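You operate a simulated robot arm through the tools that you are given. There is no shell and no other tool. Be economical: measure what you need, move in short steps, check, and stop when the job is done.

The job below is to be done with a simulated robot arm. You get a single attempt, and the scene is never put back.

JOB
Set the controls near the top of the wall bench. At the end: the hotplate knob is turned to 40; the lever with the yellow grip is set to down; the heat button is switched on; the green jig slide is set to closed; whatever was shut is shut again. Leave all else as you found it, and nothing knocked over. The green jig slide goes toward x +0.0, y -1.0, z +0.0 (a direction in the base frame), to its stop.

Only the result counts: the job must be done as asked and must still hold three seconds after the hand-in. Knocking over, shifting, dropping, spilling or breaking anything else fails it.

ROBOT AND FRAMES
A 6-joint arm with a two-finger gripper, fixed in place. Base frame: the origin is at the foot of the arm, x ahead of it, y to its left, z up; the work surface is at about z = 880. Lengths are in mm, angles in rad, forces in N, time in s.
Its first joint turns from -2.897 to 2.897 rad. Payload 2.45 kg.
Tool frame: the origin (TCP) lies between the finger pads and is the grasp point; the fingertips stand 20 mm ahead of it; z points along the fingers, y is the line along which they close. Largest opening 140 mm; the body of the gripper starts 168 mm behind the TCP.
Orientation is that of the tool frame in the base frame, as [roll, pitch, yaw] about the fixed x, y, z axes, in that order (R = Rz(yaw) Ry(pitch) Rx(roll)). With the fingers straight down and closing along the base's y, the tool's x points along the base's -x, its y along +y and its z along -z.

CONTROLS
- The arm moves only by the tool step_arm. Its argument "targets" is a list of rows, each a list of 2 entries, a list of its own where there are three numbers: the shift along the base's x, y, z in mm, then the turn, a rotation vector about the base's x, y, z in rad. In form: [[[x, y, z], [rx, ry, rz]], ...]. A call has 1 to 20 rows; each row shifts and turns the commanded pose from where the row before left it. "jaw" is the opening, from 0 (shut) to 1 (fully open), set as the call begins (left out, the last holds). A row lasts 0.2 s, in which the tool goes at most 50 mm and 0.15 rad; a call with a longer step from one row to the next is refused whole, and so is a gripper value outside its range. A pose out of reach is approached as far as the arm can. The call stops where the force on the tool passes 40 N (or 10 N more than at its start, if that is more) or the arm is blocked; 0.2 s more then pass. The fingers move at their own pace (about 45 mm/s each) and stop on an object; they squeeze with about 31 N. The grip force told is the motor's: it shows also when the fingers shut on nothing. Time passes only in rows, and 0.2 s behind the last, so rows that do not move let the fingers close. The reply holds the time, the measured pose of the TCP, the force on the tool along the base axes, the opening and the grip force, in the units named above and with some noise, with the torque about the TCP (base axes, N m) and any sound that the robot's microphone picked up.
- Cameras (640 x 400 px; columns grow to the right, rows downward): "scene" is fixed at [391.5, -509.9, 1539.6]; the picture's right is [0.81, -0.59, 0.00], its down [-0.33, -0.46, -0.83] and it looks along [0.49, 0.67, -0.56] (base axes); focal length 328 px, centre (320, 200). "wrist" rides on the gripper at [78, 11, -209] in the tool frame; the picture's right is [-0.14, 0.99, 0.00], its down [-0.92, -0.13, -0.37] and it looks along [-0.37, -0.05, 0.93] (tool axes); focal length 280 px, centre (320, 200). There is no depth. A picture from a camera that has moved, and an enlarged one, comes with that camera's place and axes in the base frame and with its lens. The place of the scene camera against the robot may be out by one fixed shift of up to 25 mm in any direction.
- capture(camera): a new picture of that camera. The clock stands still meanwhile.
- inspect(camera, box): a new picture of the part [left, top, right, bottom] of that camera's present view, enlarged. The clock stands still meanwhile.
- finish_job(): hands the job in; it is judged then, once.

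Go step by step. Nothing tells you positions but the pictures and the camera data: compare them with the known pose of the tool, close in by small moves and look again before you grip or let go. The budget is 90 turns and 46 pictures, counting those below and the enlarged ones. Unless the task says otherwise, let go and move clear before handing in, and close with one line.

The tools are called after "Emit:" as name(argument=value, ...) on one line, values as JSON. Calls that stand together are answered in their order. step_arm: Moves the arm, as the interface text tells. Its arguments: {"type":"object","properties":{"targets":{"type":"array","items":{"type":"array"}},"jaw":{"type":"number"}},"required":["targets"]} The other tools are called the same way: capture (camera) takes a picture; inspect (camera, box) takes an enlarged picture of a part of a camera's view; finish_job () hands the job in.

At the start:

```text
time: 0.0
tool_pos: [756.5, 53.3, 1271.0]
tcp_rot: [-3.141, 0.001, 3.14]
ft_force: [-0.4, -0.4, 0.1]
torque: [-0.05, 0.0, -0.02]
width: 139.8
finger_force: 0.0
```

scene: 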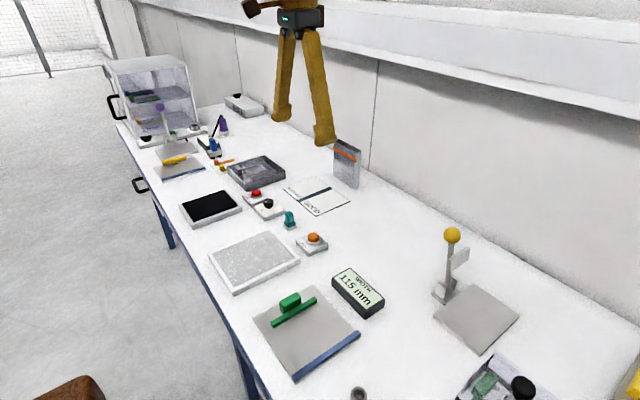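
wrist: 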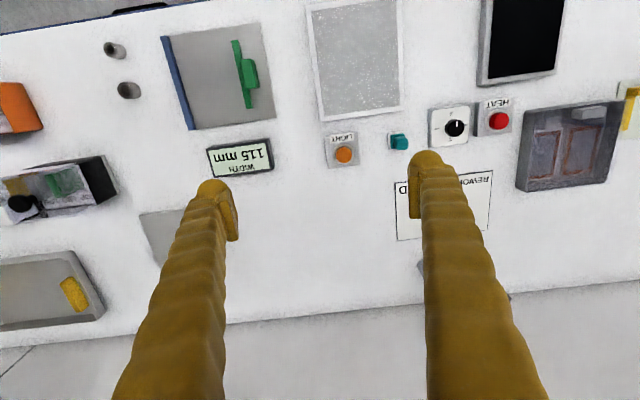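

I see a bench with a green slide on a plate, a black knob beside a red HEAT button, and a lever with a yellow ball. I'll look closer at each before moving.

Emit:
inspect(camera="scene", box=[220, 170, 360, 258])

Emit:
inspect(camera="wrist", box=[380, 80, 540, 180])

Emit:
inspect(camera="scene", box=[400, 210, 560, 400])

Emit:
inspect(camera="scene", box=[90, 40, 270, 210])

```text
4.55 times, centred on (290, 214) of scene
camera zoom: at [391.5, -509.9, 1539.6], right [0.81, -0.59, 0.0], down [-0.33, -0.46, -0.83], along [0.49, 0.67, -0.56], focal length 1491 px, centre (456, 136)
```

zoom: 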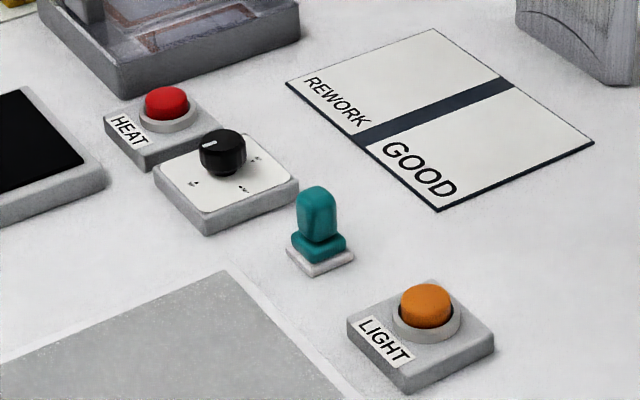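

```text
4.00 times, centred on (460, 130) of wrist
camera zoom: at [678.0, 64.2, 1481.1], right [0.14, 0.99, 0.0], down [0.92, -0.13, 0.37], along [0.37, -0.05, -0.93], focal length 1122 px, centre (-240, 480)
```

zoom: 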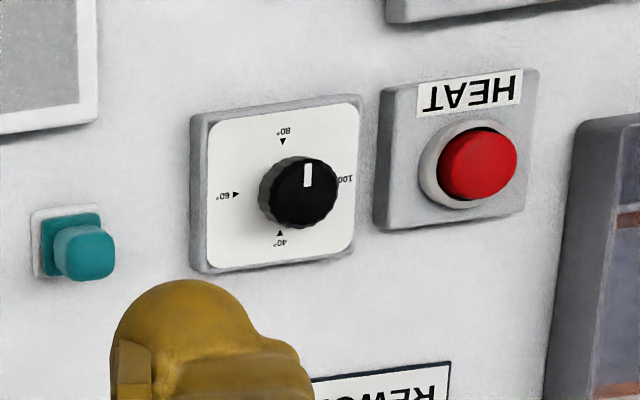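

```text
2.11 times, centred on (480, 305) of scene
camera zoom: at [391.5, -509.9, 1539.6], right [0.81, -0.59, 0.0], down [-0.33, -0.46, -0.83], along [0.49, 0.67, -0.56], focal length 690 px, centre (-17, -21)
```

zoom: 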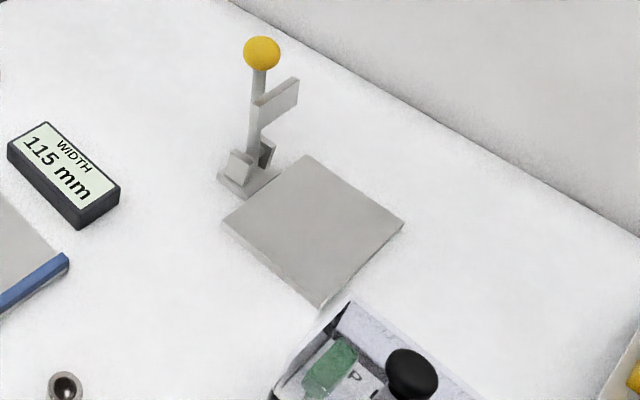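

```text
2.35 times, centred on (180, 125) of scene
camera zoom: at [391.5, -509.9, 1539.6], right [0.81, -0.59, 0.0], down [-0.33, -0.46, -0.83], along [0.49, 0.67, -0.56], focal length 772 px, centre (649, 376)
```

zoom: 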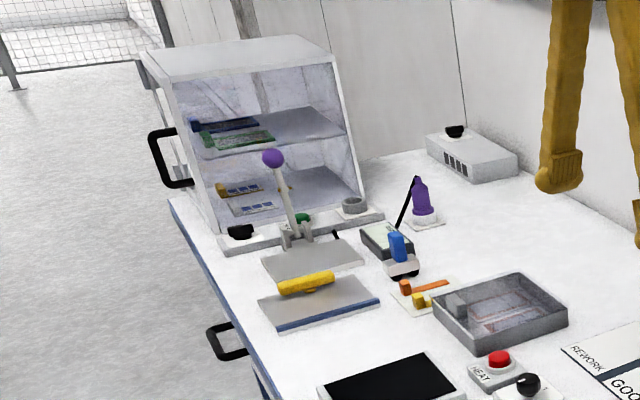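

The black knob, around (787, 320), points just past 80–100. The red HEAT button is near (785, 402), the green slide near (634, -62) and the yellow lever base near (960, -243). I'll move over toward the lever to see how it swings.

Emit:
step_arm(targets=[[[0, -49, 0], [0, 0, 0]], [[0, -49, 0], [0, 0, 0]], [[0, -49, 0], [0, 0, 0]], [[0, -49, 0], [0, 0, 0]], [[0, -49, 0], [0, 0, 0]], [[0, -49, 0], [0, 0, 0]]], jaw=0)

Emit:
capture(camera="wrist")

```text
time: 1.4
tool_pos: [757.1, -241.7, 1270.8]
tcp_rot: [3.142, 0.0, -3.141]
ft_force: [0.2, 0.6, -0.1]
torque: [0.03, -0.04, -0.03]
width: 15.2
finger_force: 0.1
```

```text
39 pictures are left
camera wrist: at [679.0, -230.4, 1480.8], right [0.14, 0.99, 0.0], down [0.92, -0.13, 0.37], along [0.37, -0.05, -0.93], focal length 280 px, centre (320, 200)
```

wrist: 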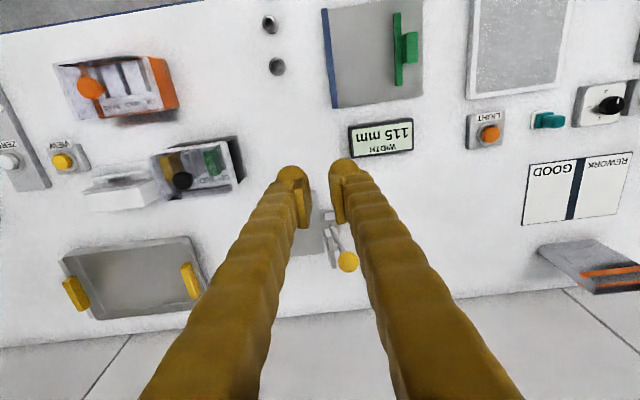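

The fingers partly mask the lever, which shows as a yellow ball between them. I'll enlarge it here, then shift sideways for a clearer look.

Emit:
step_arm(targets=[[[0, 49, 0], [0, 0, 0]], [[0, 49, 0], [0, 0, 0]], [[0, 40, 0], [0, 0, 0]]])

Emit:
inspect(camera="wrist", box=[120, 120, 320, 320])

```text
time: 2.2
tool_pos: [754.6, -102.0, 1271.0]
tcp_rot: [3.142, 0.0, 3.14]
ft_force: [1.0, -0.2, 0.4]
torque: [-0.02, 0.0, -0.01]
width: 0.0
finger_force: 29.4
```

```text
2.00 times, centred on (220, 220) of wrist
camera zoom: at [678.2, -91.8, 1480.8], right [0.14, 0.99, 0.0], down [0.92, -0.13, 0.37], along [0.37, -0.05, -0.93], focal length 561 px, centre (520, 160)
```

zoom: 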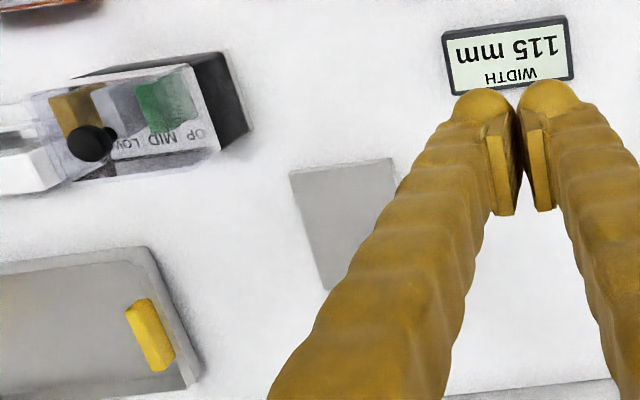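

The lever is now hidden behind the left finger, so I'll go to the other side, which should put it to the right of the fingers.

Emit:
step_arm(targets=[[[0, -49, 0], [0, 0, 0]], [[0, -49, 0], [0, 0, 0]], [[0, -49, 0], [0, 0, 0]], [[0, -49, 0], [0, 0, 0]], [[0, -49, 0], [0, 0, 0]], [[0, -49, 0], [0, 0, 0]]])

Emit:
inspect(camera="wrist", box=[300, 130, 500, 300])

```text
time: 3.6
tool_pos: [759.2, -397.7, 1271.1]
tcp_rot: [-3.14, 0.0, -3.141]
ft_force: [-0.4, 1.1, 0.4]
torque: [0.02, -0.09, 0.0]
width: 0.0
finger_force: 29.3
```

```text
2.35 times, centred on (400, 215) of wrist
camera zoom: at [680.5, -386.2, 1481.3], right [0.14, 0.99, 0.0], down [0.92, -0.13, 0.37], along [0.37, -0.05, -0.93], focal length 660 px, centre (132, 165)
```

zoom: 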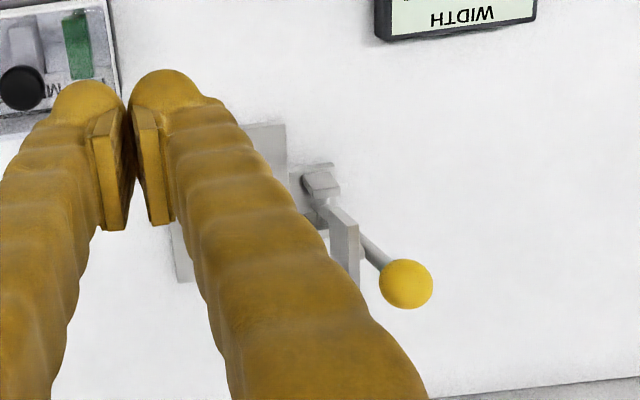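

The lever stands nearly upright, ball near (972, -222, 1058), leaning slightly to +y with its hinge axis seemingly along x, so down would be toward -y over the plate. I'll enlarge both views to confirm.

Emit:
inspect(camera="wrist", box=[370, 160, 450, 230])

Emit:
inspect(camera="scene", box=[415, 220, 495, 310])

```text
5.71 times, centred on (410, 195) of wrist
camera zoom: at [680.5, -386.2, 1481.3], right [0.14, 0.99, 0.0], down [0.92, -0.13, 0.37], along [0.37, -0.05, -0.93], focal length 1602 px, centre (-194, 229)
```

zoom: 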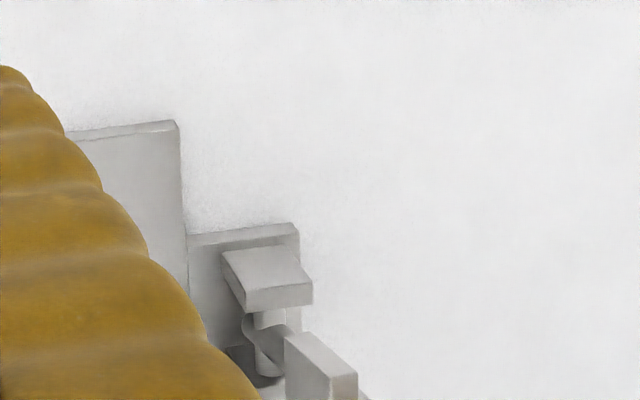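

```text
4.44 times, centred on (455, 265) of scene
camera zoom: at [391.5, -509.9, 1539.6], right [0.81, -0.59, 0.0], down [-0.33, -0.46, -0.83], along [0.49, 0.67, -0.56], focal length 1457 px, centre (-280, -89)
```

zoom: 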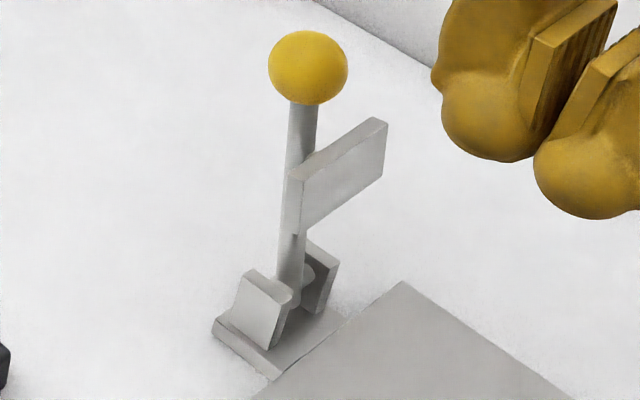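

Confirmed: the hinge axis is along x, so down is toward -y over the plate. I'll tilt the tool forward for reach and come to the +y side of the ball with the fingers shut.

Emit:
step_arm(targets=[[[0, 48, 0], [0, -0.13, 0]], [[0, 48, 0], [0, -0.13, 0]], [[0, 48, 0], [0, -0.13, 0]], [[0, 48, 0], [0, -0.13, 0]], [[0, 46, 0], [0, -0.13, 0]], [[40, 0, 0], [0, -0.13, 0]], [[40, 0, 0], [0, 0, 0]], [[40, 0, 0], [0, 0, 0]], [[40, 0, 0], [0, 0, 0]], [[40, 0, 0], [0, 0, 0]], [[0, 0, -45], [0, 0, 0]], [[0, 0, -45], [0, 0, 0]]])

Emit:
capture(camera="scene")

Emit:
capture(camera="wrist")

```text
time: 6.2
tool_pos: [957.1, -159.3, 1184.0]
tcp_rot: [3.141, 0.779, -3.142]
ft_force: [0.3, 1.1, -0.4]
torque: [0.02, 0.02, 0.03]
width: 0.2
finger_force: 29.2
```

```text
34 pictures are left
```

scene: 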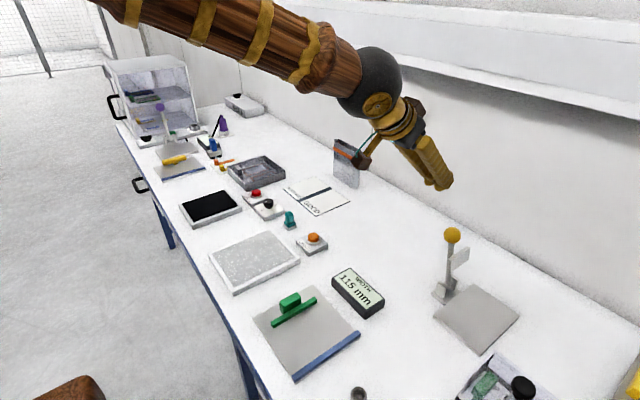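

```text
33 pictures are left
camera wrist: at [754.2, -147.9, 1277.0], right [0.1, 0.99, 0.1], down [0.39, -0.13, 0.91], along [0.91, -0.05, -0.4], focal length 280 px, centre (320, 200)
```

wrist: 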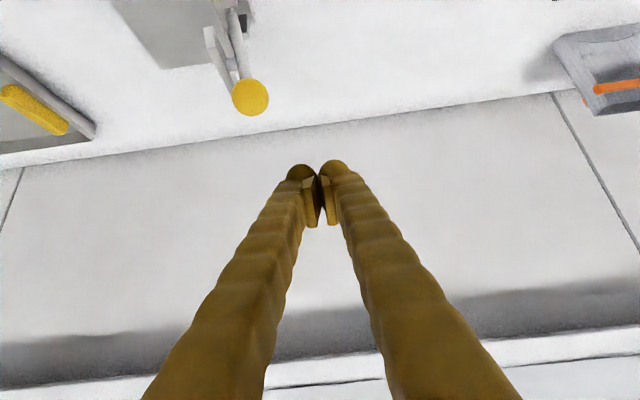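

The ball works out at about (968, -220, 1058), on its +y side I'm clear. I'll descend to ball height and then start pushing toward -y.

Emit:
step_arm(targets=[[[0, 0, -40], [0, 0, 0]], [[0, 0, -40], [0, 0, 0]], [[0, 0, -40], [0, 0, 0]], [[0, 0, 0], [0, 0, 0]]])

Emit:
inspect(camera="scene", box=[390, 170, 530, 320])

```text
time: 7.2
tool_pos: [956.3, -156.2, 1059.9]
tcp_rot: [3.141, 0.781, -3.14]
ft_force: [0.5, 1.5, 0.1]
torque: [0.02, 0.0, -0.04]
width: 0.1
finger_force: 29.7
```

```text
2.67 times, centred on (460, 245) of scene
camera zoom: at [391.5, -509.9, 1539.6], right [0.81, -0.59, 0.0], down [-0.33, -0.46, -0.83], along [0.49, 0.67, -0.56], focal length 874 px, centre (-53, 80)
```

zoom: 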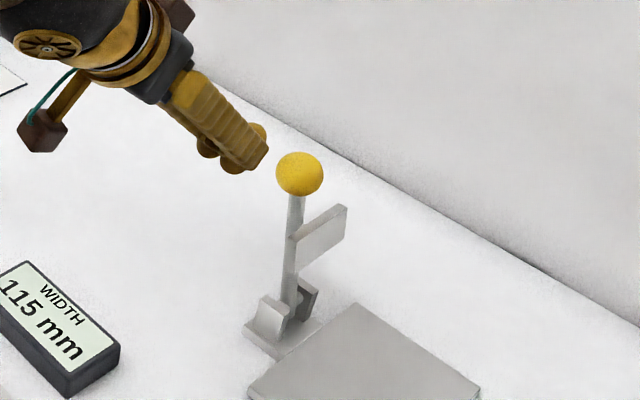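

The fingers are level with the ball and about 35 mm away in y. Now the first part of the push.

Emit:
step_arm(targets=[[[4, -20, 0], [0, 0, 0]], [[0, -15, 0], [0, 0, 0]], [[0, -15, 2], [0, 0, 0]], [[0, -15, 2], [0, 0, 0]], [[0, -15, 1], [0, 0, 0]], [[0, -15, 0], [0, 0, 0]]])

Emit:
inspect(camera="scene", box=[390, 170, 530, 320])

```text
time: 8.6
tool_pos: [960.7, -253.6, 1065.2]
tcp_rot: [-3.141, 0.781, -3.141]
ft_force: [-0.3, 0.5, -0.3]
torque: [0.01, 0.01, 0.03]
width: 0.0
finger_force: 29.6
```

```text
2.67 times, centred on (460, 245) of scene
camera zoom: at [391.5, -509.9, 1539.6], right [0.81, -0.59, 0.0], down [-0.33, -0.46, -0.83], along [0.49, 0.67, -0.56], focal length 874 px, centre (-53, 80)
```

zoom: 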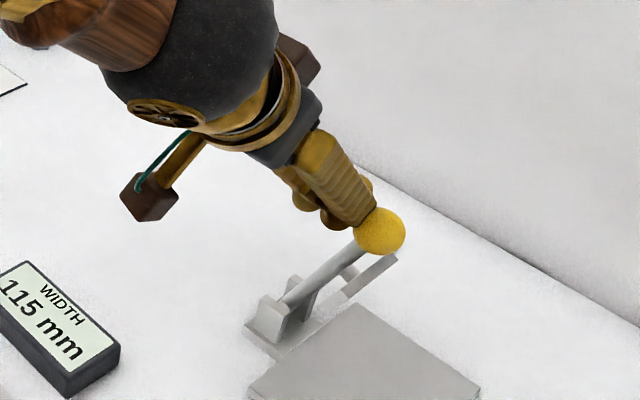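

The lever is swinging toward the plate as expected. I'll continue along the arc.

Emit:
step_arm(targets=[[[0, -16, -3], [0, 0, 0]], [[0, -16, -4], [0, 0, 0]], [[0, -18, -7], [0, 0, 0]], [[0, -18, -9], [0, 0, 0]], [[0, -16, -11], [0, 0, 0]], [[0, -15, -13], [0, 0, 0]], [[0, -13, -15], [0, 0, 0]]])

Emit:
inspect(camera="scene", box=[390, 190, 570, 370])

```text
time: 10.2
tool_pos: [961.0, -367.9, 1005.4]
tcp_rot: [-3.138, 0.78, -3.141]
ft_force: [-0.2, 1.0, 0.2]
torque: [0.0, 0.01, 0.0]
width: 0.0
finger_force: 28.9
```

```text
2.22 times, centred on (480, 280) of scene
camera zoom: at [391.5, -509.9, 1539.6], right [0.81, -0.59, 0.0], down [-0.33, -0.46, -0.83], along [0.49, 0.67, -0.56], focal length 729 px, centre (-36, 22)
```

zoom: 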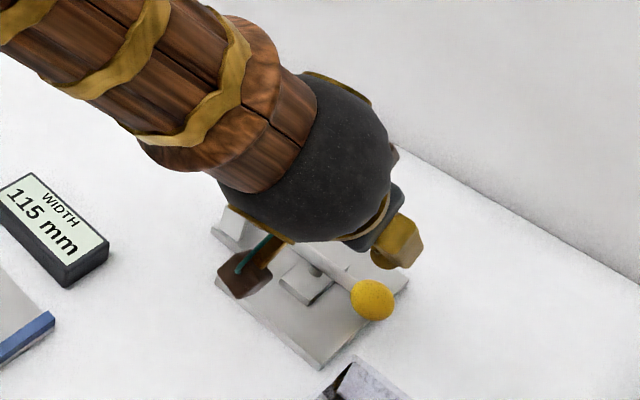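

The lever has gone almost flat, with the ball at about (968, -394, 922). I'll press gently down to make sure it reaches its stop.

Emit:
step_arm(targets=[[[0, -8, -12], [0, 0, 0]], [[0, -8, -12], [0, 0, 0]], [[0, -6, -10], [0, 0, 0]], [[0, 0, -8], [0, 0, 0]], [[0, 0, -6], [0, 0, 0]], [[0, 0, -6], [0, 0, 0]]])

Emit:
capture(camera="wrist")

```text
time: 11.6
tool_pos: [961.0, -388.7, 958.2]
tcp_rot: [3.141, 0.786, -3.142]
ft_force: [-16.0, 5.5, 17.2]
torque: [0.25, 0.26, 0.08]
width: 0.0
finger_force: 29.4
stopped in row 6: the force on the tool passed its limit at 51 N (the readings are from after the stop); the commanded pose is now the measured one
```

```text
29 pictures are left
camera wrist: at [758.1, -377.2, 1051.3], right [0.1, 0.99, 0.1], down [0.39, -0.13, 0.91], along [0.92, -0.05, -0.4], focal length 280 px, centre (320, 200)
```

wrist: 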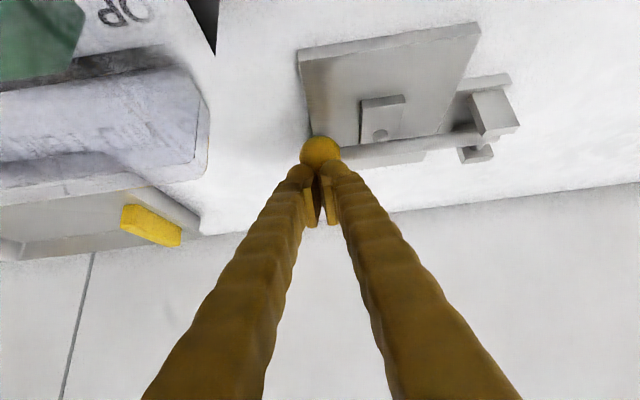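

The lever lies flat and hit a firm stop. I'll back off upward and check that it stays.

Emit:
step_arm(targets=[[[0, 0, 45], [0, 0, 0]], [[0, 0, 48], [0, 0, 0]], [[0, 0, 48], [0, 0, 0]], [[-30, 30, 35], [0, 0.13, 0]], [[-30, 35, 20], [0, 0.13, 0]], [[-35, 35, 0], [0, 0.13, 0]], [[-35, 35, 0], [0, 0.13, 0]], [[-35, 35, 0], [0, 0.13, 0]], [[-35, 35, 0], [0, 0.13, 0]], [[-35, 35, 0], [0, 0, 0]], [[-35, 35, 0], [0, 0, 0]], [[-30, 35, 0], [0, 0, 0]], [[-25, 10, 0], [0, 0, 0]]])

Emit:
capture(camera="scene")

Emit:
capture(camera="wrist")

```text
refused: row 4 steps farther than a row can; nothing moved
```

```text
28 pictures are left
```

scene: 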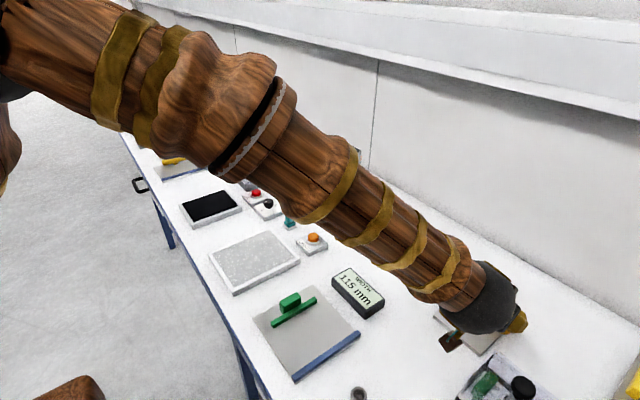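

```text
27 pictures are left
camera wrist: at [758.1, -377.2, 1051.3], right [0.1, 0.99, 0.1], down [0.39, -0.13, 0.91], along [0.92, -0.05, -0.4], focal length 280 px, centre (320, 200)
```

wrist: 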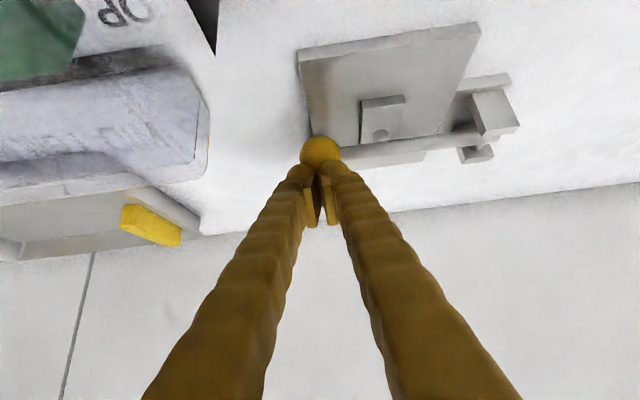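

That call was refused for one step being too long, so nothing moved. Retrying with shorter rows, ending above the green slide.

Emit:
step_arm(targets=[[[0, 0, 45], [0, 0, 0]], [[0, 0, 45], [0, 0, 0]], [[0, 0, 45], [0, 0, 0]], [[0, 0, 45], [0, 0, 0]], [[-25, 30, 20], [0, 0.13, 0]], [[-32, 35, 0], [0, 0.13, 0]], [[-32, 35, 0], [0, 0.13, 0]], [[-32, 35, 0], [0, 0.13, 0]], [[-32, 35, 0], [0, 0.13, 0]], [[-32, 35, 0], [0, 0.13, 0]], [[-32, 35, 0], [0, 0, 0]], [[-32, 35, 0], [0, 0, 0]], [[-32, 35, 0], [0, 0, 0]], [[-32, 35, 0], [0, 0, 0]]])

Emit:
capture(camera="scene")

Emit:
capture(camera="wrist")

```text
time: 14.6
tool_pos: [646.7, -46.3, 1155.1]
tcp_rot: [3.141, 0.004, -3.141]
ft_force: [-0.5, 1.1, 0.0]
torque: [0.05, 0.05, 0.0]
width: 0.1
finger_force: 29.5
```

```text
26 pictures are left
```

scene: 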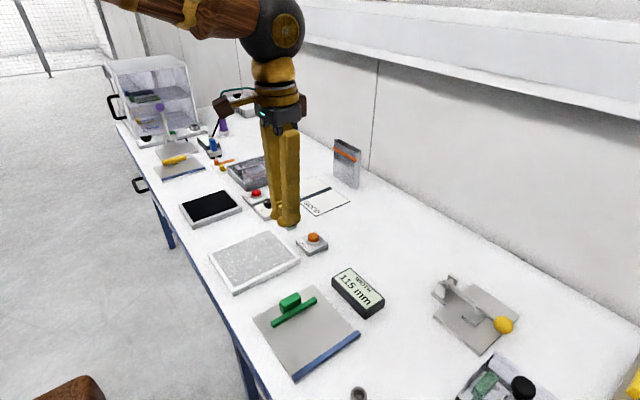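

```text
25 pictures are left
camera wrist: at [569.1, -34.9, 1365.2], right [0.14, 0.99, 0.0], down [0.92, -0.13, 0.37], along [0.37, -0.05, -0.93], focal length 280 px, centre (320, 200)
```

wrist: 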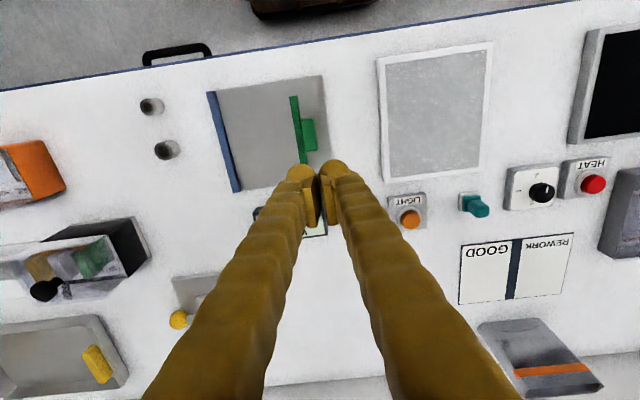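

The lever stays down. The slide's handle is at about (637, -62); I'll check its height before going down on its +y side.

Emit:
inspect(camera="scene", box=[240, 270, 370, 385])

Emit:
step_arm(targets=[[[-4, 18, -45], [0, 0, 0]], [[-4, 18, -45], [0, 0, 0]], [[0, 0, -45], [0, 0, 0]]])

```text
3.48 times, centred on (305, 328) of scene
camera zoom: at [391.5, -509.9, 1539.6], right [0.81, -0.59, 0.0], down [-0.33, -0.46, -0.83], along [0.49, 0.67, -0.56], focal length 1141 px, centre (372, -244)
```

zoom: 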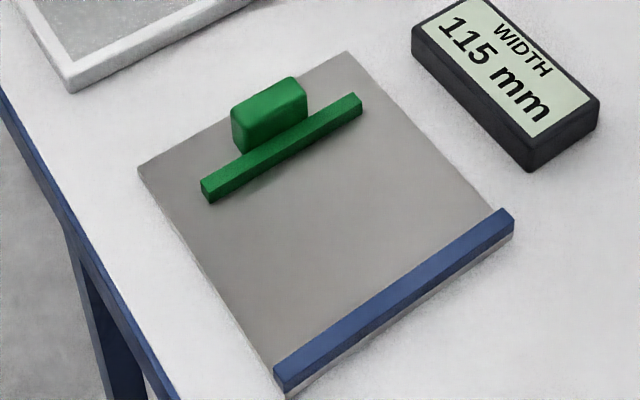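

```text
time: 15.4
tool_pos: [641.1, -10.0, 1023.4]
tcp_rot: [-3.141, 0.004, 3.141]
ft_force: [0.3, -0.4, 1.0]
torque: [-0.01, -0.01, 0.0]
width: 0.1
finger_force: 29.2
```

The handle stands about 30 mm above the plate. I'll descend until the tips are about z 900 beside it, and look.

Emit:
step_arm(targets=[[[-3, 0, -40], [0, 0, 0]], [[0, 0, -35], [0, 0, 0]], [[0, 0, -30], [0, 0, 0]]])

Emit:
inspect(camera="scene", box=[240, 250, 370, 365])

```text
time: 16.2
tool_pos: [635.9, -7.8, 917.1]
tcp_rot: [-3.141, 0.003, 3.14]
ft_force: [-0.6, -0.1, -0.4]
torque: [-0.01, 0.0, 0.03]
width: 0.0
finger_force: 29.2
```

```text
3.48 times, centred on (305, 308) of scene
camera zoom: at [391.5, -509.9, 1539.6], right [0.81, -0.59, 0.0], down [-0.33, -0.46, -0.83], along [0.49, 0.67, -0.56], focal length 1141 px, centre (372, -174)
```

zoom: 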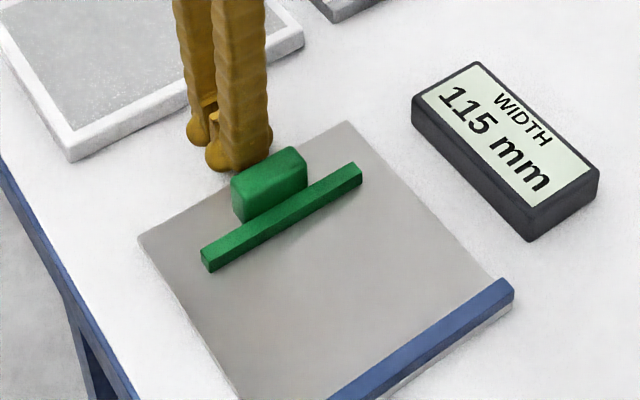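

The fingers are right behind the handle. I'll push toward -y until it stops.

Emit:
step_arm(targets=[[[0, -12, 0], [0, 0, 0]], [[0, -12, 0], [0, 0, 0]], [[0, -12, 0], [0, 0, 0]], [[0, -12, 0], [0, 0, 0]], [[0, -12, 0], [0, 0, 0]], [[0, -12, 0], [0, 0, 0]], [[0, -12, 0], [0, 0, 0]], [[0, -12, 0], [0, 0, 0]]])

Emit:
inspect(camera="scene", box=[240, 260, 390, 390])

```text
time: 18.0
tool_pos: [637.1, -100.1, 915.6]
tcp_rot: [3.139, 0.004, 3.141]
ft_force: [0.5, 21.0, 3.0]
torque: [-0.25, 0.0, -0.01]
width: 0.1
finger_force: 29.4
stopped in row 8: the force on the tool passed its limit at 45 N (the readings are from after the stop); the commanded pose is now the measured one
```

```text
3.08 times, centred on (315, 325) of scene
camera zoom: at [391.5, -509.9, 1539.6], right [0.81, -0.59, 0.0], down [-0.33, -0.46, -0.83], along [0.49, 0.67, -0.56], focal length 1009 px, centre (335, -185)
```

zoom: 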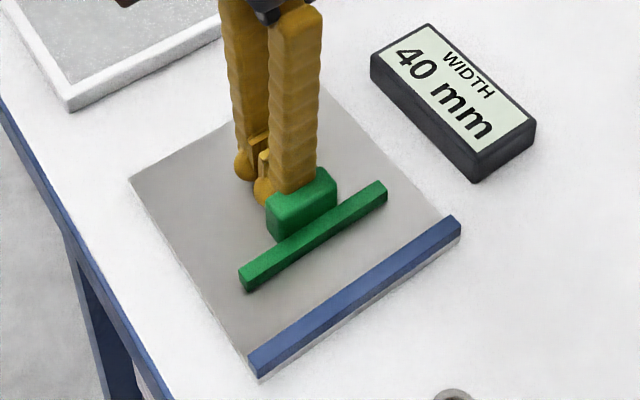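

The slide hit something with the display at 40 mm, a round value that looks like the stop. I'll press once more to confirm it isn't just friction.

Emit:
step_arm(targets=[[[0, -5, 0], [0, 0, 0]], [[0, -5, 0], [0, 0, 0]], [[0, -5, 0], [0, 0, 0]]])

Emit:
inspect(camera="scene", box=[240, 260, 390, 390])

```text
time: 18.4
tool_pos: [637.7, -100.4, 915.5]
tcp_rot: [3.137, 0.005, 3.14]
ft_force: [0.2, 23.4, 1.9]
torque: [-0.26, 0.03, -0.01]
width: 0.0
finger_force: 29.4
stopped in row 1: the force on the tool passed its limit at 50 N (the readings are from after the stop); the commanded pose is now the measured one
```

```text
3.08 times, centred on (315, 325) of scene
camera zoom: at [391.5, -509.9, 1539.6], right [0.81, -0.59, 0.0], down [-0.33, -0.46, -0.83], along [0.49, 0.67, -0.56], focal length 1009 px, centre (335, -185)
```

zoom: 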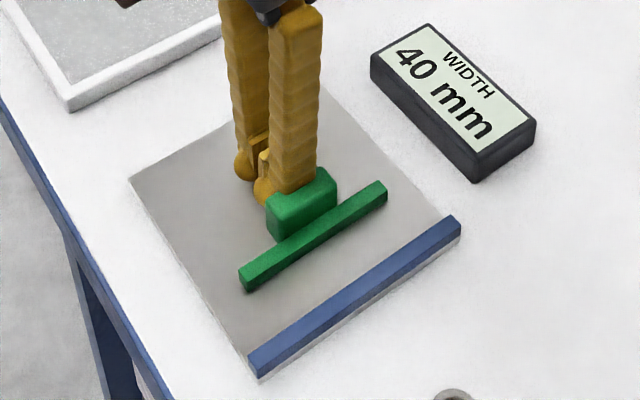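

The slide is at its stop at 40 mm. I'll back off, lift, open the jaws and move over to the knob.

Emit:
step_arm(targets=[[[0, 12, 0], [0, 0, 0]], [[0, 5, 40], [0, 0, 0]], [[0, 0, 48], [0, 0, 0]], [[0, 0, 48], [0, 0, 0]], [[0, 0, 48], [0, 0, 0]], [[10, 46, 0], [0, 0, 0]], [[10, 46, 0], [0, 0, 0]], [[10, 46, 0], [0, 0, 0]], [[10, 46, 0], [0, 0, 0]], [[10, 46, 0], [0, 0, 0]], [[10, 46, 0], [0, 0, 0]], [[10, 46, 0], [0, 0, 0]], [[10, 46, 0], [0, 0, 0]], [[10, 33, 0], [0, 0, 0]]])

Emit:
step_arm(targets=[[[0, 0, 0], [0, 0, 0]], [[0, 0, 0], [0, 0, 0]], [[0, 0, 0], [0, 0, 0]], [[0, 0, 0], [0, 0, 0]], [[0, 0, 0], [0, 0, 0]], [[0, 0, 0], [0, 0, 0]]], jaw=1)

Emit:
capture(camera="wrist")

```text
time: 21.4
tool_pos: [725.9, 316.3, 1100.8]
tcp_rot: [3.139, 0.003, 3.141]
ft_force: [-0.2, -0.9, -0.3]
torque: [-0.01, -0.01, 0.01]
width: 0.0
finger_force: 29.8
```

```text
time: 22.8
tool_pos: [727.8, 315.4, 1100.5]
tcp_rot: [3.137, 0.002, 3.14]
ft_force: [-0.9, -0.6, 0.4]
torque: [0.01, 0.0, 0.0]
width: 123.9
finger_force: 0.0
```

```text
20 pictures are left
camera wrist: at [648.5, 326.0, 1310.2], right [0.14, 0.99, 0.0], down [0.92, -0.13, 0.37], along [0.37, -0.05, -0.93], focal length 280 px, centre (320, 200)
```

wrist: 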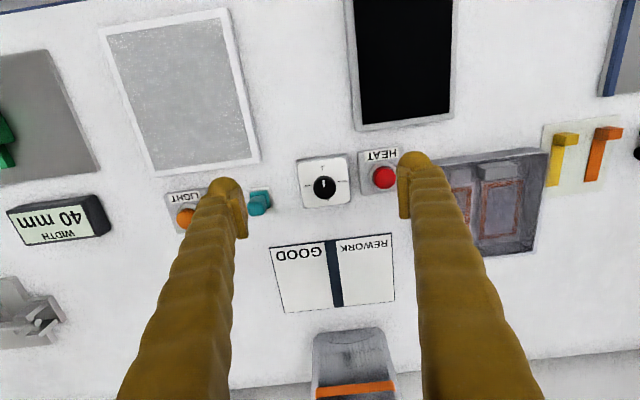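

The knob and HEAT button lie between the open fingers. I'll enlarge them to read the scale and pointer.

Emit:
inspect(camera="wrist", box=[280, 140, 410, 220])

```text
4.92 times, centred on (345, 180) of wrist
camera zoom: at [648.5, 326.0, 1310.2], right [0.14, 0.99, 0.0], down [0.92, -0.13, 0.37], along [0.37, -0.05, -0.93], focal length 1380 px, centre (197, 298)
```

zoom: 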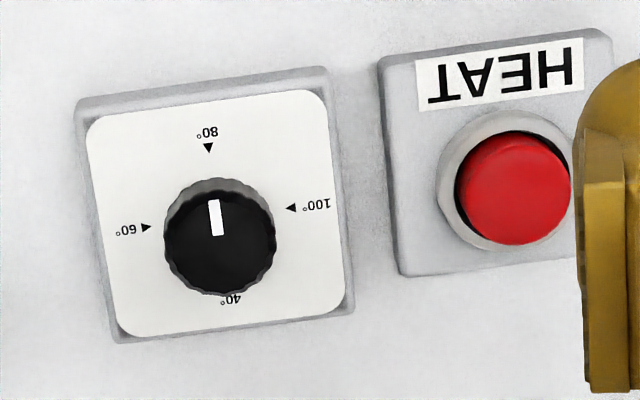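

The pointer is at 80 and 40 lies directly opposite, on the +x side, reached counter-clockwise (+z turn) through 60. I'll pre-turn the hand by -90° over the knob at about (785, 315), so one +180° sweep will do it.

Emit:
step_arm(targets=[[[6, 0, -8], [0, 0, -0.1428]], [[6, 0, -8], [0, 0, -0.1428]], [[6, 0, -8], [0, 0, -0.1428]], [[6, 0, -8], [0, 0, -0.1428]], [[6, 0, -8], [0, 0, -0.1428]], [[6, 0, -8], [0, 0, -0.1428]], [[6, 0, -8], [0, 0, -0.1428]], [[6, 0, -8], [0, 0, -0.1428]], [[6, 0, -8], [0, 0, -0.1428]], [[3, 0, -8], [0, 0, -0.1428]], [[0, 0, -8], [0, 0, -0.1428]]], jaw=0.5)

Emit:
capture(camera="wrist")

```text
time: 25.2
tool_pos: [783.6, 318.0, 1011.0]
tcp_rot: [3.137, 0.003, 1.567]
ft_force: [-0.3, 0.6, -0.8]
torque: [-0.03, 0.03, 0.02]
width: 70.0
finger_force: 0.1
```

```text
18 pictures are left
camera wrist: at [794.1, 396.1, 1220.3], right [0.99, -0.14, 0.0], down [-0.13, -0.92, 0.37], along [-0.05, -0.37, -0.93], focal length 280 px, centre (320, 200)
```

wrist: 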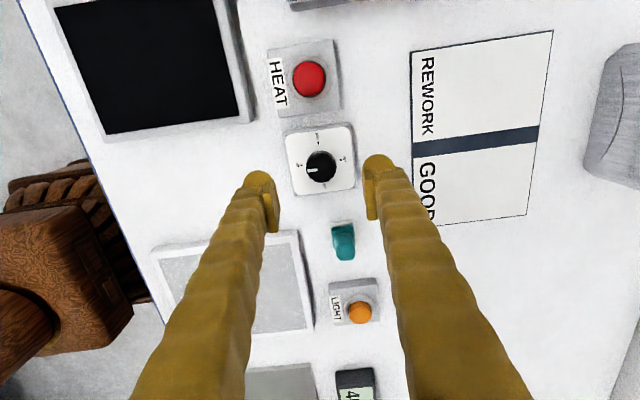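

The hand is centred over the knob: picture gives (783.5, 317), tool at (783.6, 318). Lowering to grip height.

Emit:
step_arm(targets=[[[0, -1, -28], [0, 0, 0]], [[0, 0, -28], [0, 0, 0]], [[0, 0, -14], [0, 0, 0]], [[0, 0, -12], [0, 0, 0]], [[0, 0, 0], [0, 0, 0]]])

Emit:
inspect(camera="scene", box=[220, 160, 330, 240])

```text
time: 26.4
tool_pos: [784.4, 316.4, 928.7]
tcp_rot: [3.137, 0.003, 1.571]
ft_force: [-0.4, 0.6, 0.0]
torque: [-0.02, 0.02, -0.01]
width: 69.9
finger_force: 0.1
```

```text
5.00 times, centred on (275, 200) of scene
camera zoom: at [391.5, -509.9, 1539.6], right [0.81, -0.59, 0.0], down [-0.33, -0.46, -0.83], along [0.49, 0.67, -0.56], focal length 1640 px, centre (545, 200)
```

zoom: 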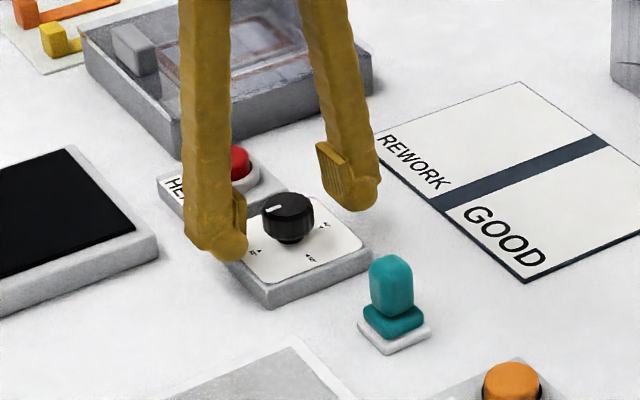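

The fingertips straddle the knob at its sides, just above the dial plate. Closing on it.

Emit:
step_arm(targets=[[[0, 0, 0], [0, 0, 0]], [[0, 0, 0], [0, 0, 0]], [[0, 0, 0], [0, 0, 0]], [[0, 0, 0], [0, 0, 0]]], jaw=0)

```text
time: 27.4
tool_pos: [785.2, 315.0, 929.1]
tcp_rot: [3.136, 0.002, 1.57]
ft_force: [9.9, -0.3, -2.9]
torque: [-0.02, -0.08, 0.01]
width: 31.2
finger_force: 37.8
```

The knob is held at 31 mm width. Turning it +90° first.

Emit:
step_arm(targets=[[[0, 0, 0], [0, 0, 0.131]], [[0, 0, 0], [0, 0, 0.131]], [[0, 0, 0], [0, 0, 0.131]], [[0, 0, 0], [0, 0, 0.131]], [[0, 0, 0], [0, 0, 0.131]], [[0, 0, 0], [0, 0, 0.131]], [[0, 0, 0], [0, 0, 0.131]], [[0, 0, 0], [0, 0, 0.131]], [[0, 0, 0], [0, 0, 0.131]], [[0, 0, 0], [0, 0, 0.131]], [[0, 0, 0], [0, 0, 0.131]], [[0, 0, 0], [0, 0, 0.131]]])

Emit:
inspect(camera="scene", box=[220, 160, 330, 240])

```text
time: 30.0
tool_pos: [783.8, 314.5, 929.0]
tcp_rot: [3.14, 0.001, -3.138]
ft_force: [-8.2, -16.0, -24.4]
torque: [-0.12, 0.16, -0.01]
width: 31.2
finger_force: 45.5
```

```text
5.00 times, centred on (275, 200) of scene
camera zoom: at [391.5, -509.9, 1539.6], right [0.81, -0.59, 0.0], down [-0.33, -0.46, -0.83], along [0.49, 0.67, -0.56], focal length 1640 px, centre (545, 200)
```

zoom: 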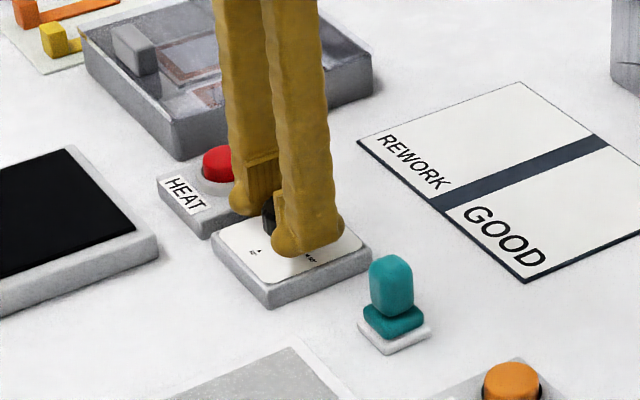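

The grip holds but there's some pull (-16 N in y, -24 N in z), so I'll ease the command slightly that way and continue the second 90°.

Emit:
step_arm(targets=[[[-0.4, -0.8, -1.0], [0, 0, 0.131]], [[0, 0, -0.5], [0, 0, 0.131]], [[0, 0, 0], [0, 0, 0.131]], [[0, 0, 0], [0, 0, 0.131]]])

```text
time: 31.0
tool_pos: [783.9, 314.5, 928.7]
tcp_rot: [3.139, 0.004, -2.613]
ft_force: [-5.7, -25.4, -0.8]
torque: [-0.39, 0.24, -0.02]
width: 30.8
finger_force: 45.5
```

Emit:
step_arm(targets=[[[0, -1.0, 0], [0, 0, 0.131]], [[0, -0.6, 0], [0, 0, 0.131]], [[0, 0, 0], [0, 0, 0.131]], [[0, 0, 0], [0, 0, 0.131]]])

```text
time: 32.0
tool_pos: [784.1, 313.1, 928.2]
tcp_rot: [3.139, 0.005, -2.088]
ft_force: [-2.7, -2.1, 15.7]
torque: [0.07, 0.04, 0.03]
width: 31.2
finger_force: 44.8
```

The side load is gone and the turn is at about 150°. Finishing the last 30°.

Emit:
step_arm(targets=[[[0, 0, 0.5], [0, 0, 0.131]], [[0, 0, 0], [0, 0, 0.131]], [[0, 0, 0], [0, 0, 0.131]], [[0, 0, 0], [0, 0, 0.125]], [[0, 0, 0], [0, 0, 0]]])

Emit:
step_arm(targets=[[[0, 0, 0], [0, 0, 0]], [[0, 0, 0], [0, 0, 0]], [[0, 0, 0], [0, 0, 0]], [[0, 0, 30], [0, 0, 0]], [[0, 0, 45], [0, 0, 0]], [[0, 0, 40], [0, 0, 0]]], jaw=0.5)

Emit:
capture(camera="wrist")

```text
time: 33.4
tool_pos: [785.2, 313.5, 930.1]
tcp_rot: [3.14, 0.005, -1.57]
ft_force: [5.9, 0.9, -2.7]
torque: [-0.06, -0.1, -0.01]
width: 31.2
finger_force: 44.7
stopped in row 5: the force on the tool passed its limit at 41 N (the readings are from after the stop); the commanded pose is now the measured one
```

```text
time: 34.8
tool_pos: [785.0, 316.6, 1042.0]
tcp_rot: [3.141, 0.003, -1.572]
ft_force: [-1.0, -0.1, -0.4]
torque: [0.0, 0.04, -0.01]
width: 69.9
finger_force: 0.1
```

```text
15 pictures are left
camera wrist: at [775.1, 237.4, 1251.5], right [-0.99, 0.14, 0.0], down [0.13, 0.92, 0.37], along [0.05, 0.37, -0.93], focal length 280 px, centre (320, 200)
```

wrist: 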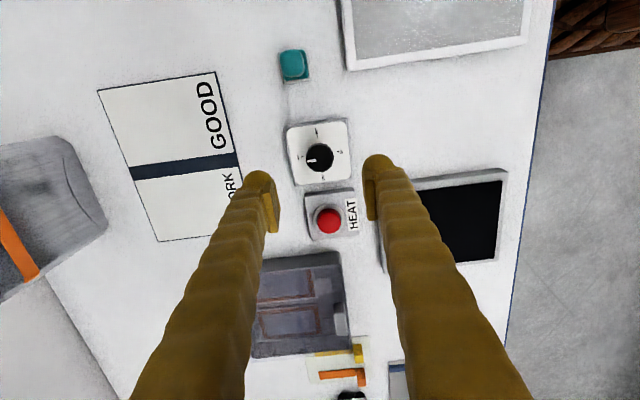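

Emit:
inspect(camera="wrist", box=[270, 110, 370, 240])

```text
3.08 times, centred on (320, 175) of wrist
camera zoom: at [775.1, 237.4, 1251.5], right [-0.99, 0.14, 0.0], down [0.13, 0.92, 0.37], along [0.05, 0.37, -0.93], focal length 863 px, centre (320, 277)
```

zoom: 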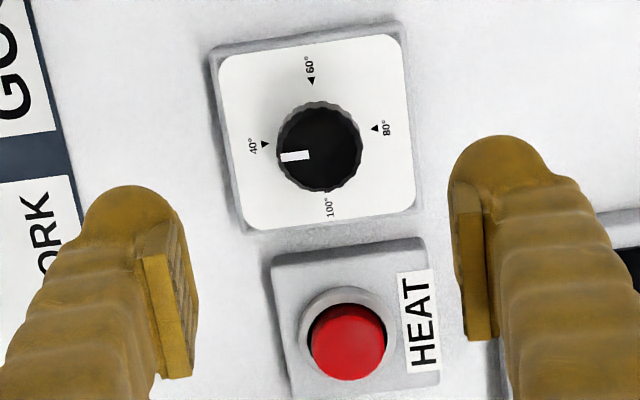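

The pointer looks to be at 40 now. I'll take a tighter enlargement to check its exact alignment.

Emit:
inspect(camera="wrist", box=[298, 130, 345, 180])

```text
8.00 times, centred on (322, 155) of wrist
camera zoom: at [775.1, 237.4, 1251.5], right [-0.99, 0.14, 0.0], down [0.13, 0.92, 0.37], along [0.05, 0.37, -0.93], focal length 2243 px, centre (308, 560)
```

zoom: 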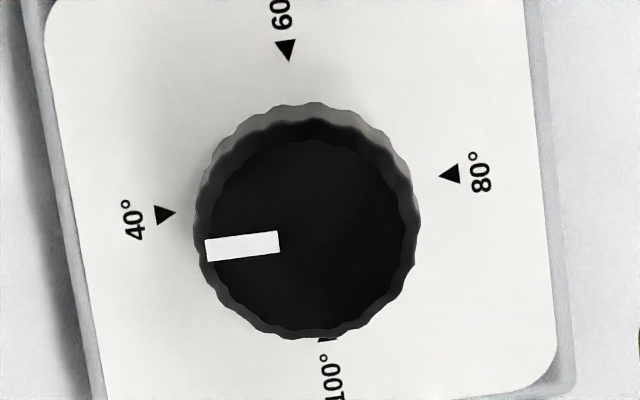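

The pointer agrees with the 40 mark to within about 2°. Next I'll close the fingers and move above the HEAT button at about (784, 401).

Emit:
step_arm(targets=[[[0, 42, 0], [0, 0, 0]], [[-1, 42.5, 0], [0, 0, 0]], [[0, 0, -25], [0, 0, 0]], [[0, 0, -25], [0, 0, 0]], [[0, 0, -22], [0, 0, 0]], [[0, 0, 0], [0, 0, 0]]], jaw=0)

Emit:
inspect(camera="scene", box=[210, 150, 310, 230])

```text
time: 36.1
tool_pos: [785.8, 399.1, 972.7]
tcp_rot: [3.141, 0.005, -1.572]
ft_force: [0.6, 0.7, 0.4]
torque: [-0.02, 0.0, 0.0]
width: 0.0
finger_force: 29.8
```

```text
5.00 times, centred on (260, 190) of scene
camera zoom: at [391.5, -509.9, 1539.6], right [0.81, -0.59, 0.0], down [-0.33, -0.46, -0.83], along [0.49, 0.67, -0.56], focal length 1640 px, centre (620, 250)
```

zoom: 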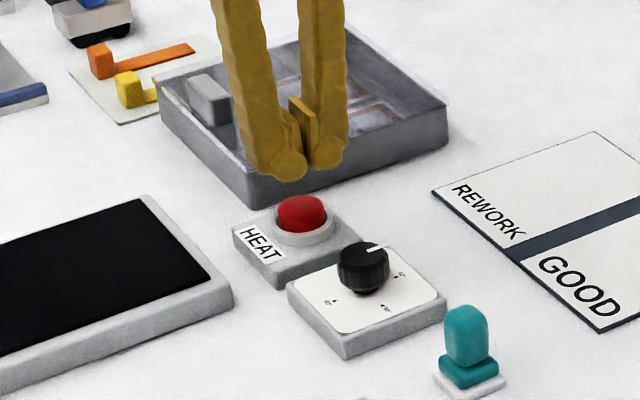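

The closed fingertips are right above the red button. Pressing down in small steps.

Emit:
step_arm(targets=[[[-1, 1, -18], [0, 0, 0]], [[0, 0, -6], [0, 0, 0]], [[0, 0, -4], [0, 0, 0]], [[0, 0, -3], [0, 0, 0]], [[0, 0, -3], [0, 0, 0]], [[0, 0, -3], [0, 0, 0]], [[0, 0, -3], [0, 0, 0]]])

```text
time: 37.8
tool_pos: [782.7, 398.8, 932.2]
tcp_rot: [3.139, 0.005, -1.571]
ft_force: [-1.9, 0.7, 4.2]
torque: [-0.02, -0.01, 0.01]
width: 5.9
finger_force: 29.0
heard: click, click
```

I heard two clicks, so I'm not sure of the button's state. I'll lift and look.

Emit:
step_arm(targets=[[[0, 0, 20], [0, 0, 0]], [[0, 0, 40], [0, 0, 0]], [[0, -45, 20], [0, 0, 0]], [[0, -45, 20], [0, 0, 0]]])

Emit:
inspect(camera="scene", box=[210, 150, 310, 230])

```text
time: 38.8
tool_pos: [783.2, 311.4, 1030.6]
tcp_rot: [3.14, 0.005, -1.569]
ft_force: [-0.1, -0.8, 0.5]
torque: [-0.01, 0.05, -0.01]
width: 0.0
finger_force: 29.1
```

```text
5.00 times, centred on (260, 190) of scene
camera zoom: at [391.5, -509.9, 1539.6], right [0.81, -0.59, 0.0], down [-0.33, -0.46, -0.83], along [0.49, 0.67, -0.56], focal length 1640 px, centre (620, 250)
```

zoom: 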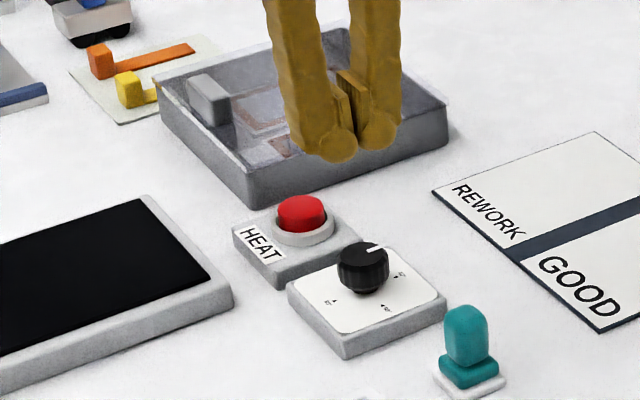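

The button looks a bit brighter than before. I'll compare with the wrist view from nearly the same pose as earlier.

Emit:
step_arm(targets=[[[2, 4, 11], [0, 0, 0]], [[0, 0, 0], [0, 0, 0]], [[0, 0, 0], [0, 0, 0]], [[0, 0, 0], [0, 0, 0]]], jaw=0.5)

Emit:
inspect(camera="wrist", box=[270, 110, 370, 240])

```text
time: 39.8
tool_pos: [784.6, 314.1, 1043.0]
tcp_rot: [3.139, 0.003, -1.571]
ft_force: [-1.3, -0.1, -0.2]
torque: [-0.02, 0.0, 0.01]
width: 70.1
finger_force: 0.1
```

```text
3.08 times, centred on (320, 175) of wrist
camera zoom: at [774.2, 236.1, 1252.5], right [-0.99, 0.14, 0.0], down [0.13, 0.92, 0.37], along [0.05, 0.37, -0.93], focal length 863 px, centre (320, 277)
```

zoom: 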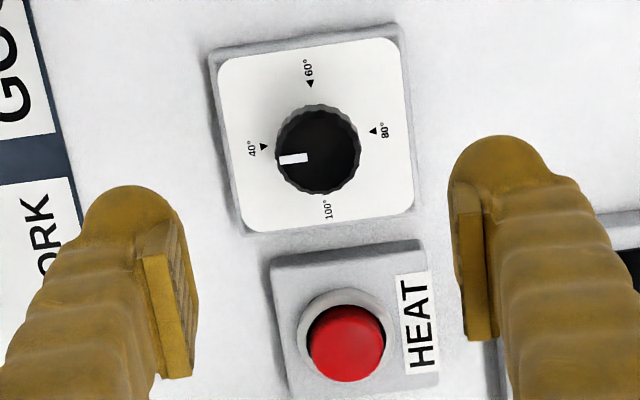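

The change is slight and the two clicks could mean on-then-off. I'll take the same enlargement as at the very start to compare the button directly.

Emit:
inspect(camera="scene", box=[220, 170, 360, 258])

```text
4.55 times, centred on (290, 214) of scene
camera zoom: at [391.5, -509.9, 1539.6], right [0.81, -0.59, 0.0], down [-0.33, -0.46, -0.83], along [0.49, 0.67, -0.56], focal length 1491 px, centre (456, 136)
```

zoom: 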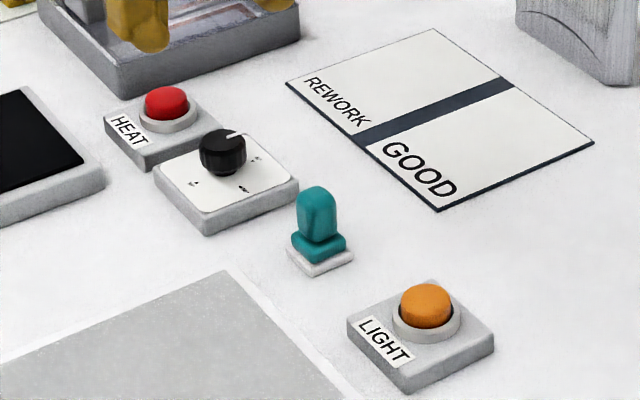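

The button looks like it did at the start, so it was likely toggled twice as it slipped between the fingertips (they had been wedged open 6 mm). I'll press again with one fingertip centred on it, step by step, stopping at the first click.

Emit:
step_arm(targets=[[[-4, 43, 0], [0, 0, 0]], [[-4, 44, 0], [0, 0, 0]], [[0, 0, -30], [0, 0, 0]], [[0, 0, -30], [0, 0, 0]], [[0, 0, -25], [0, 0, 0]], [[0, 0, -10], [0, 0, 0]], [[0, 0, 0], [0, 0, 0]]], jaw=0)

Emit:
step_arm(targets=[[[0, 0, -2], [0, 0, 0]], [[0, 0, -2], [0, 0, 0]]])

```text
time: 41.4
tool_pos: [776.4, 399.1, 949.0]
tcp_rot: [3.141, 0.005, -1.571]
ft_force: [0.0, 0.4, -0.4]
torque: [0.0, -0.02, -0.02]
width: 0.1
finger_force: 28.9
```

```text
time: 42.0
tool_pos: [777.4, 400.9, 943.5]
tcp_rot: [3.14, 0.004, -1.572]
ft_force: [-0.8, -0.3, -0.1]
torque: [0.02, 0.02, -0.01]
width: 0.1
finger_force: 29.7
```

Emit:
step_arm(targets=[[[0, 0, -1.5], [0, 0, 0]], [[0, 0, -1.5], [0, 0, 0]]])

```text
time: 42.5
tool_pos: [777.3, 399.5, 940.6]
tcp_rot: [3.141, 0.004, -1.57]
ft_force: [0.1, 0.3, -0.2]
torque: [0.0, -0.02, 0.05]
width: 0.4
finger_force: 29.1
```

Emit:
step_arm(targets=[[[0, 0, -1.5], [0, 0, 0]], [[0, 0, -1.5], [0, 0, 0]]])

```text
time: 43.1
tool_pos: [776.4, 400.7, 937.8]
tcp_rot: [3.139, 0.007, -1.571]
ft_force: [-0.2, 0.0, 0.0]
torque: [0.01, 0.04, -0.03]
width: 0.1
finger_force: 28.6
```

Emit:
step_arm(targets=[[[0, 0, -1.5], [0, 0, 0]], [[0, 0, -1], [0, 0, 0]]])

```text
time: 43.8
tool_pos: [776.9, 400.3, 936.2]
tcp_rot: [3.14, 0.007, -1.57]
ft_force: [-0.4, -0.1, 2.8]
torque: [-0.03, -0.01, 0.01]
width: 0.0
finger_force: 29.8
```

Contact has begun at TCP z ≈ 936 (3 N). Continuing in 1 mm steps.

Emit:
step_arm(targets=[[[0, 0, -1], [0, 0, 0]]])

```text
time: 44.1
tool_pos: [777.3, 400.6, 934.1]
tcp_rot: [3.14, 0.006, -1.572]
ft_force: [-1.2, 0.9, 2.1]
torque: [-0.01, -0.03, -0.03]
width: 0.0
finger_force: 29.2
```

Emit:
step_arm(targets=[[[0, 0, -1], [0, 0, 0]]])

```text
time: 44.5
tool_pos: [777.3, 400.5, 933.2]
tcp_rot: [3.14, 0.005, -1.571]
ft_force: [0.4, -0.5, 3.4]
torque: [-0.03, -0.04, 0.02]
width: 0.0
finger_force: 29.1
heard: click, click
```

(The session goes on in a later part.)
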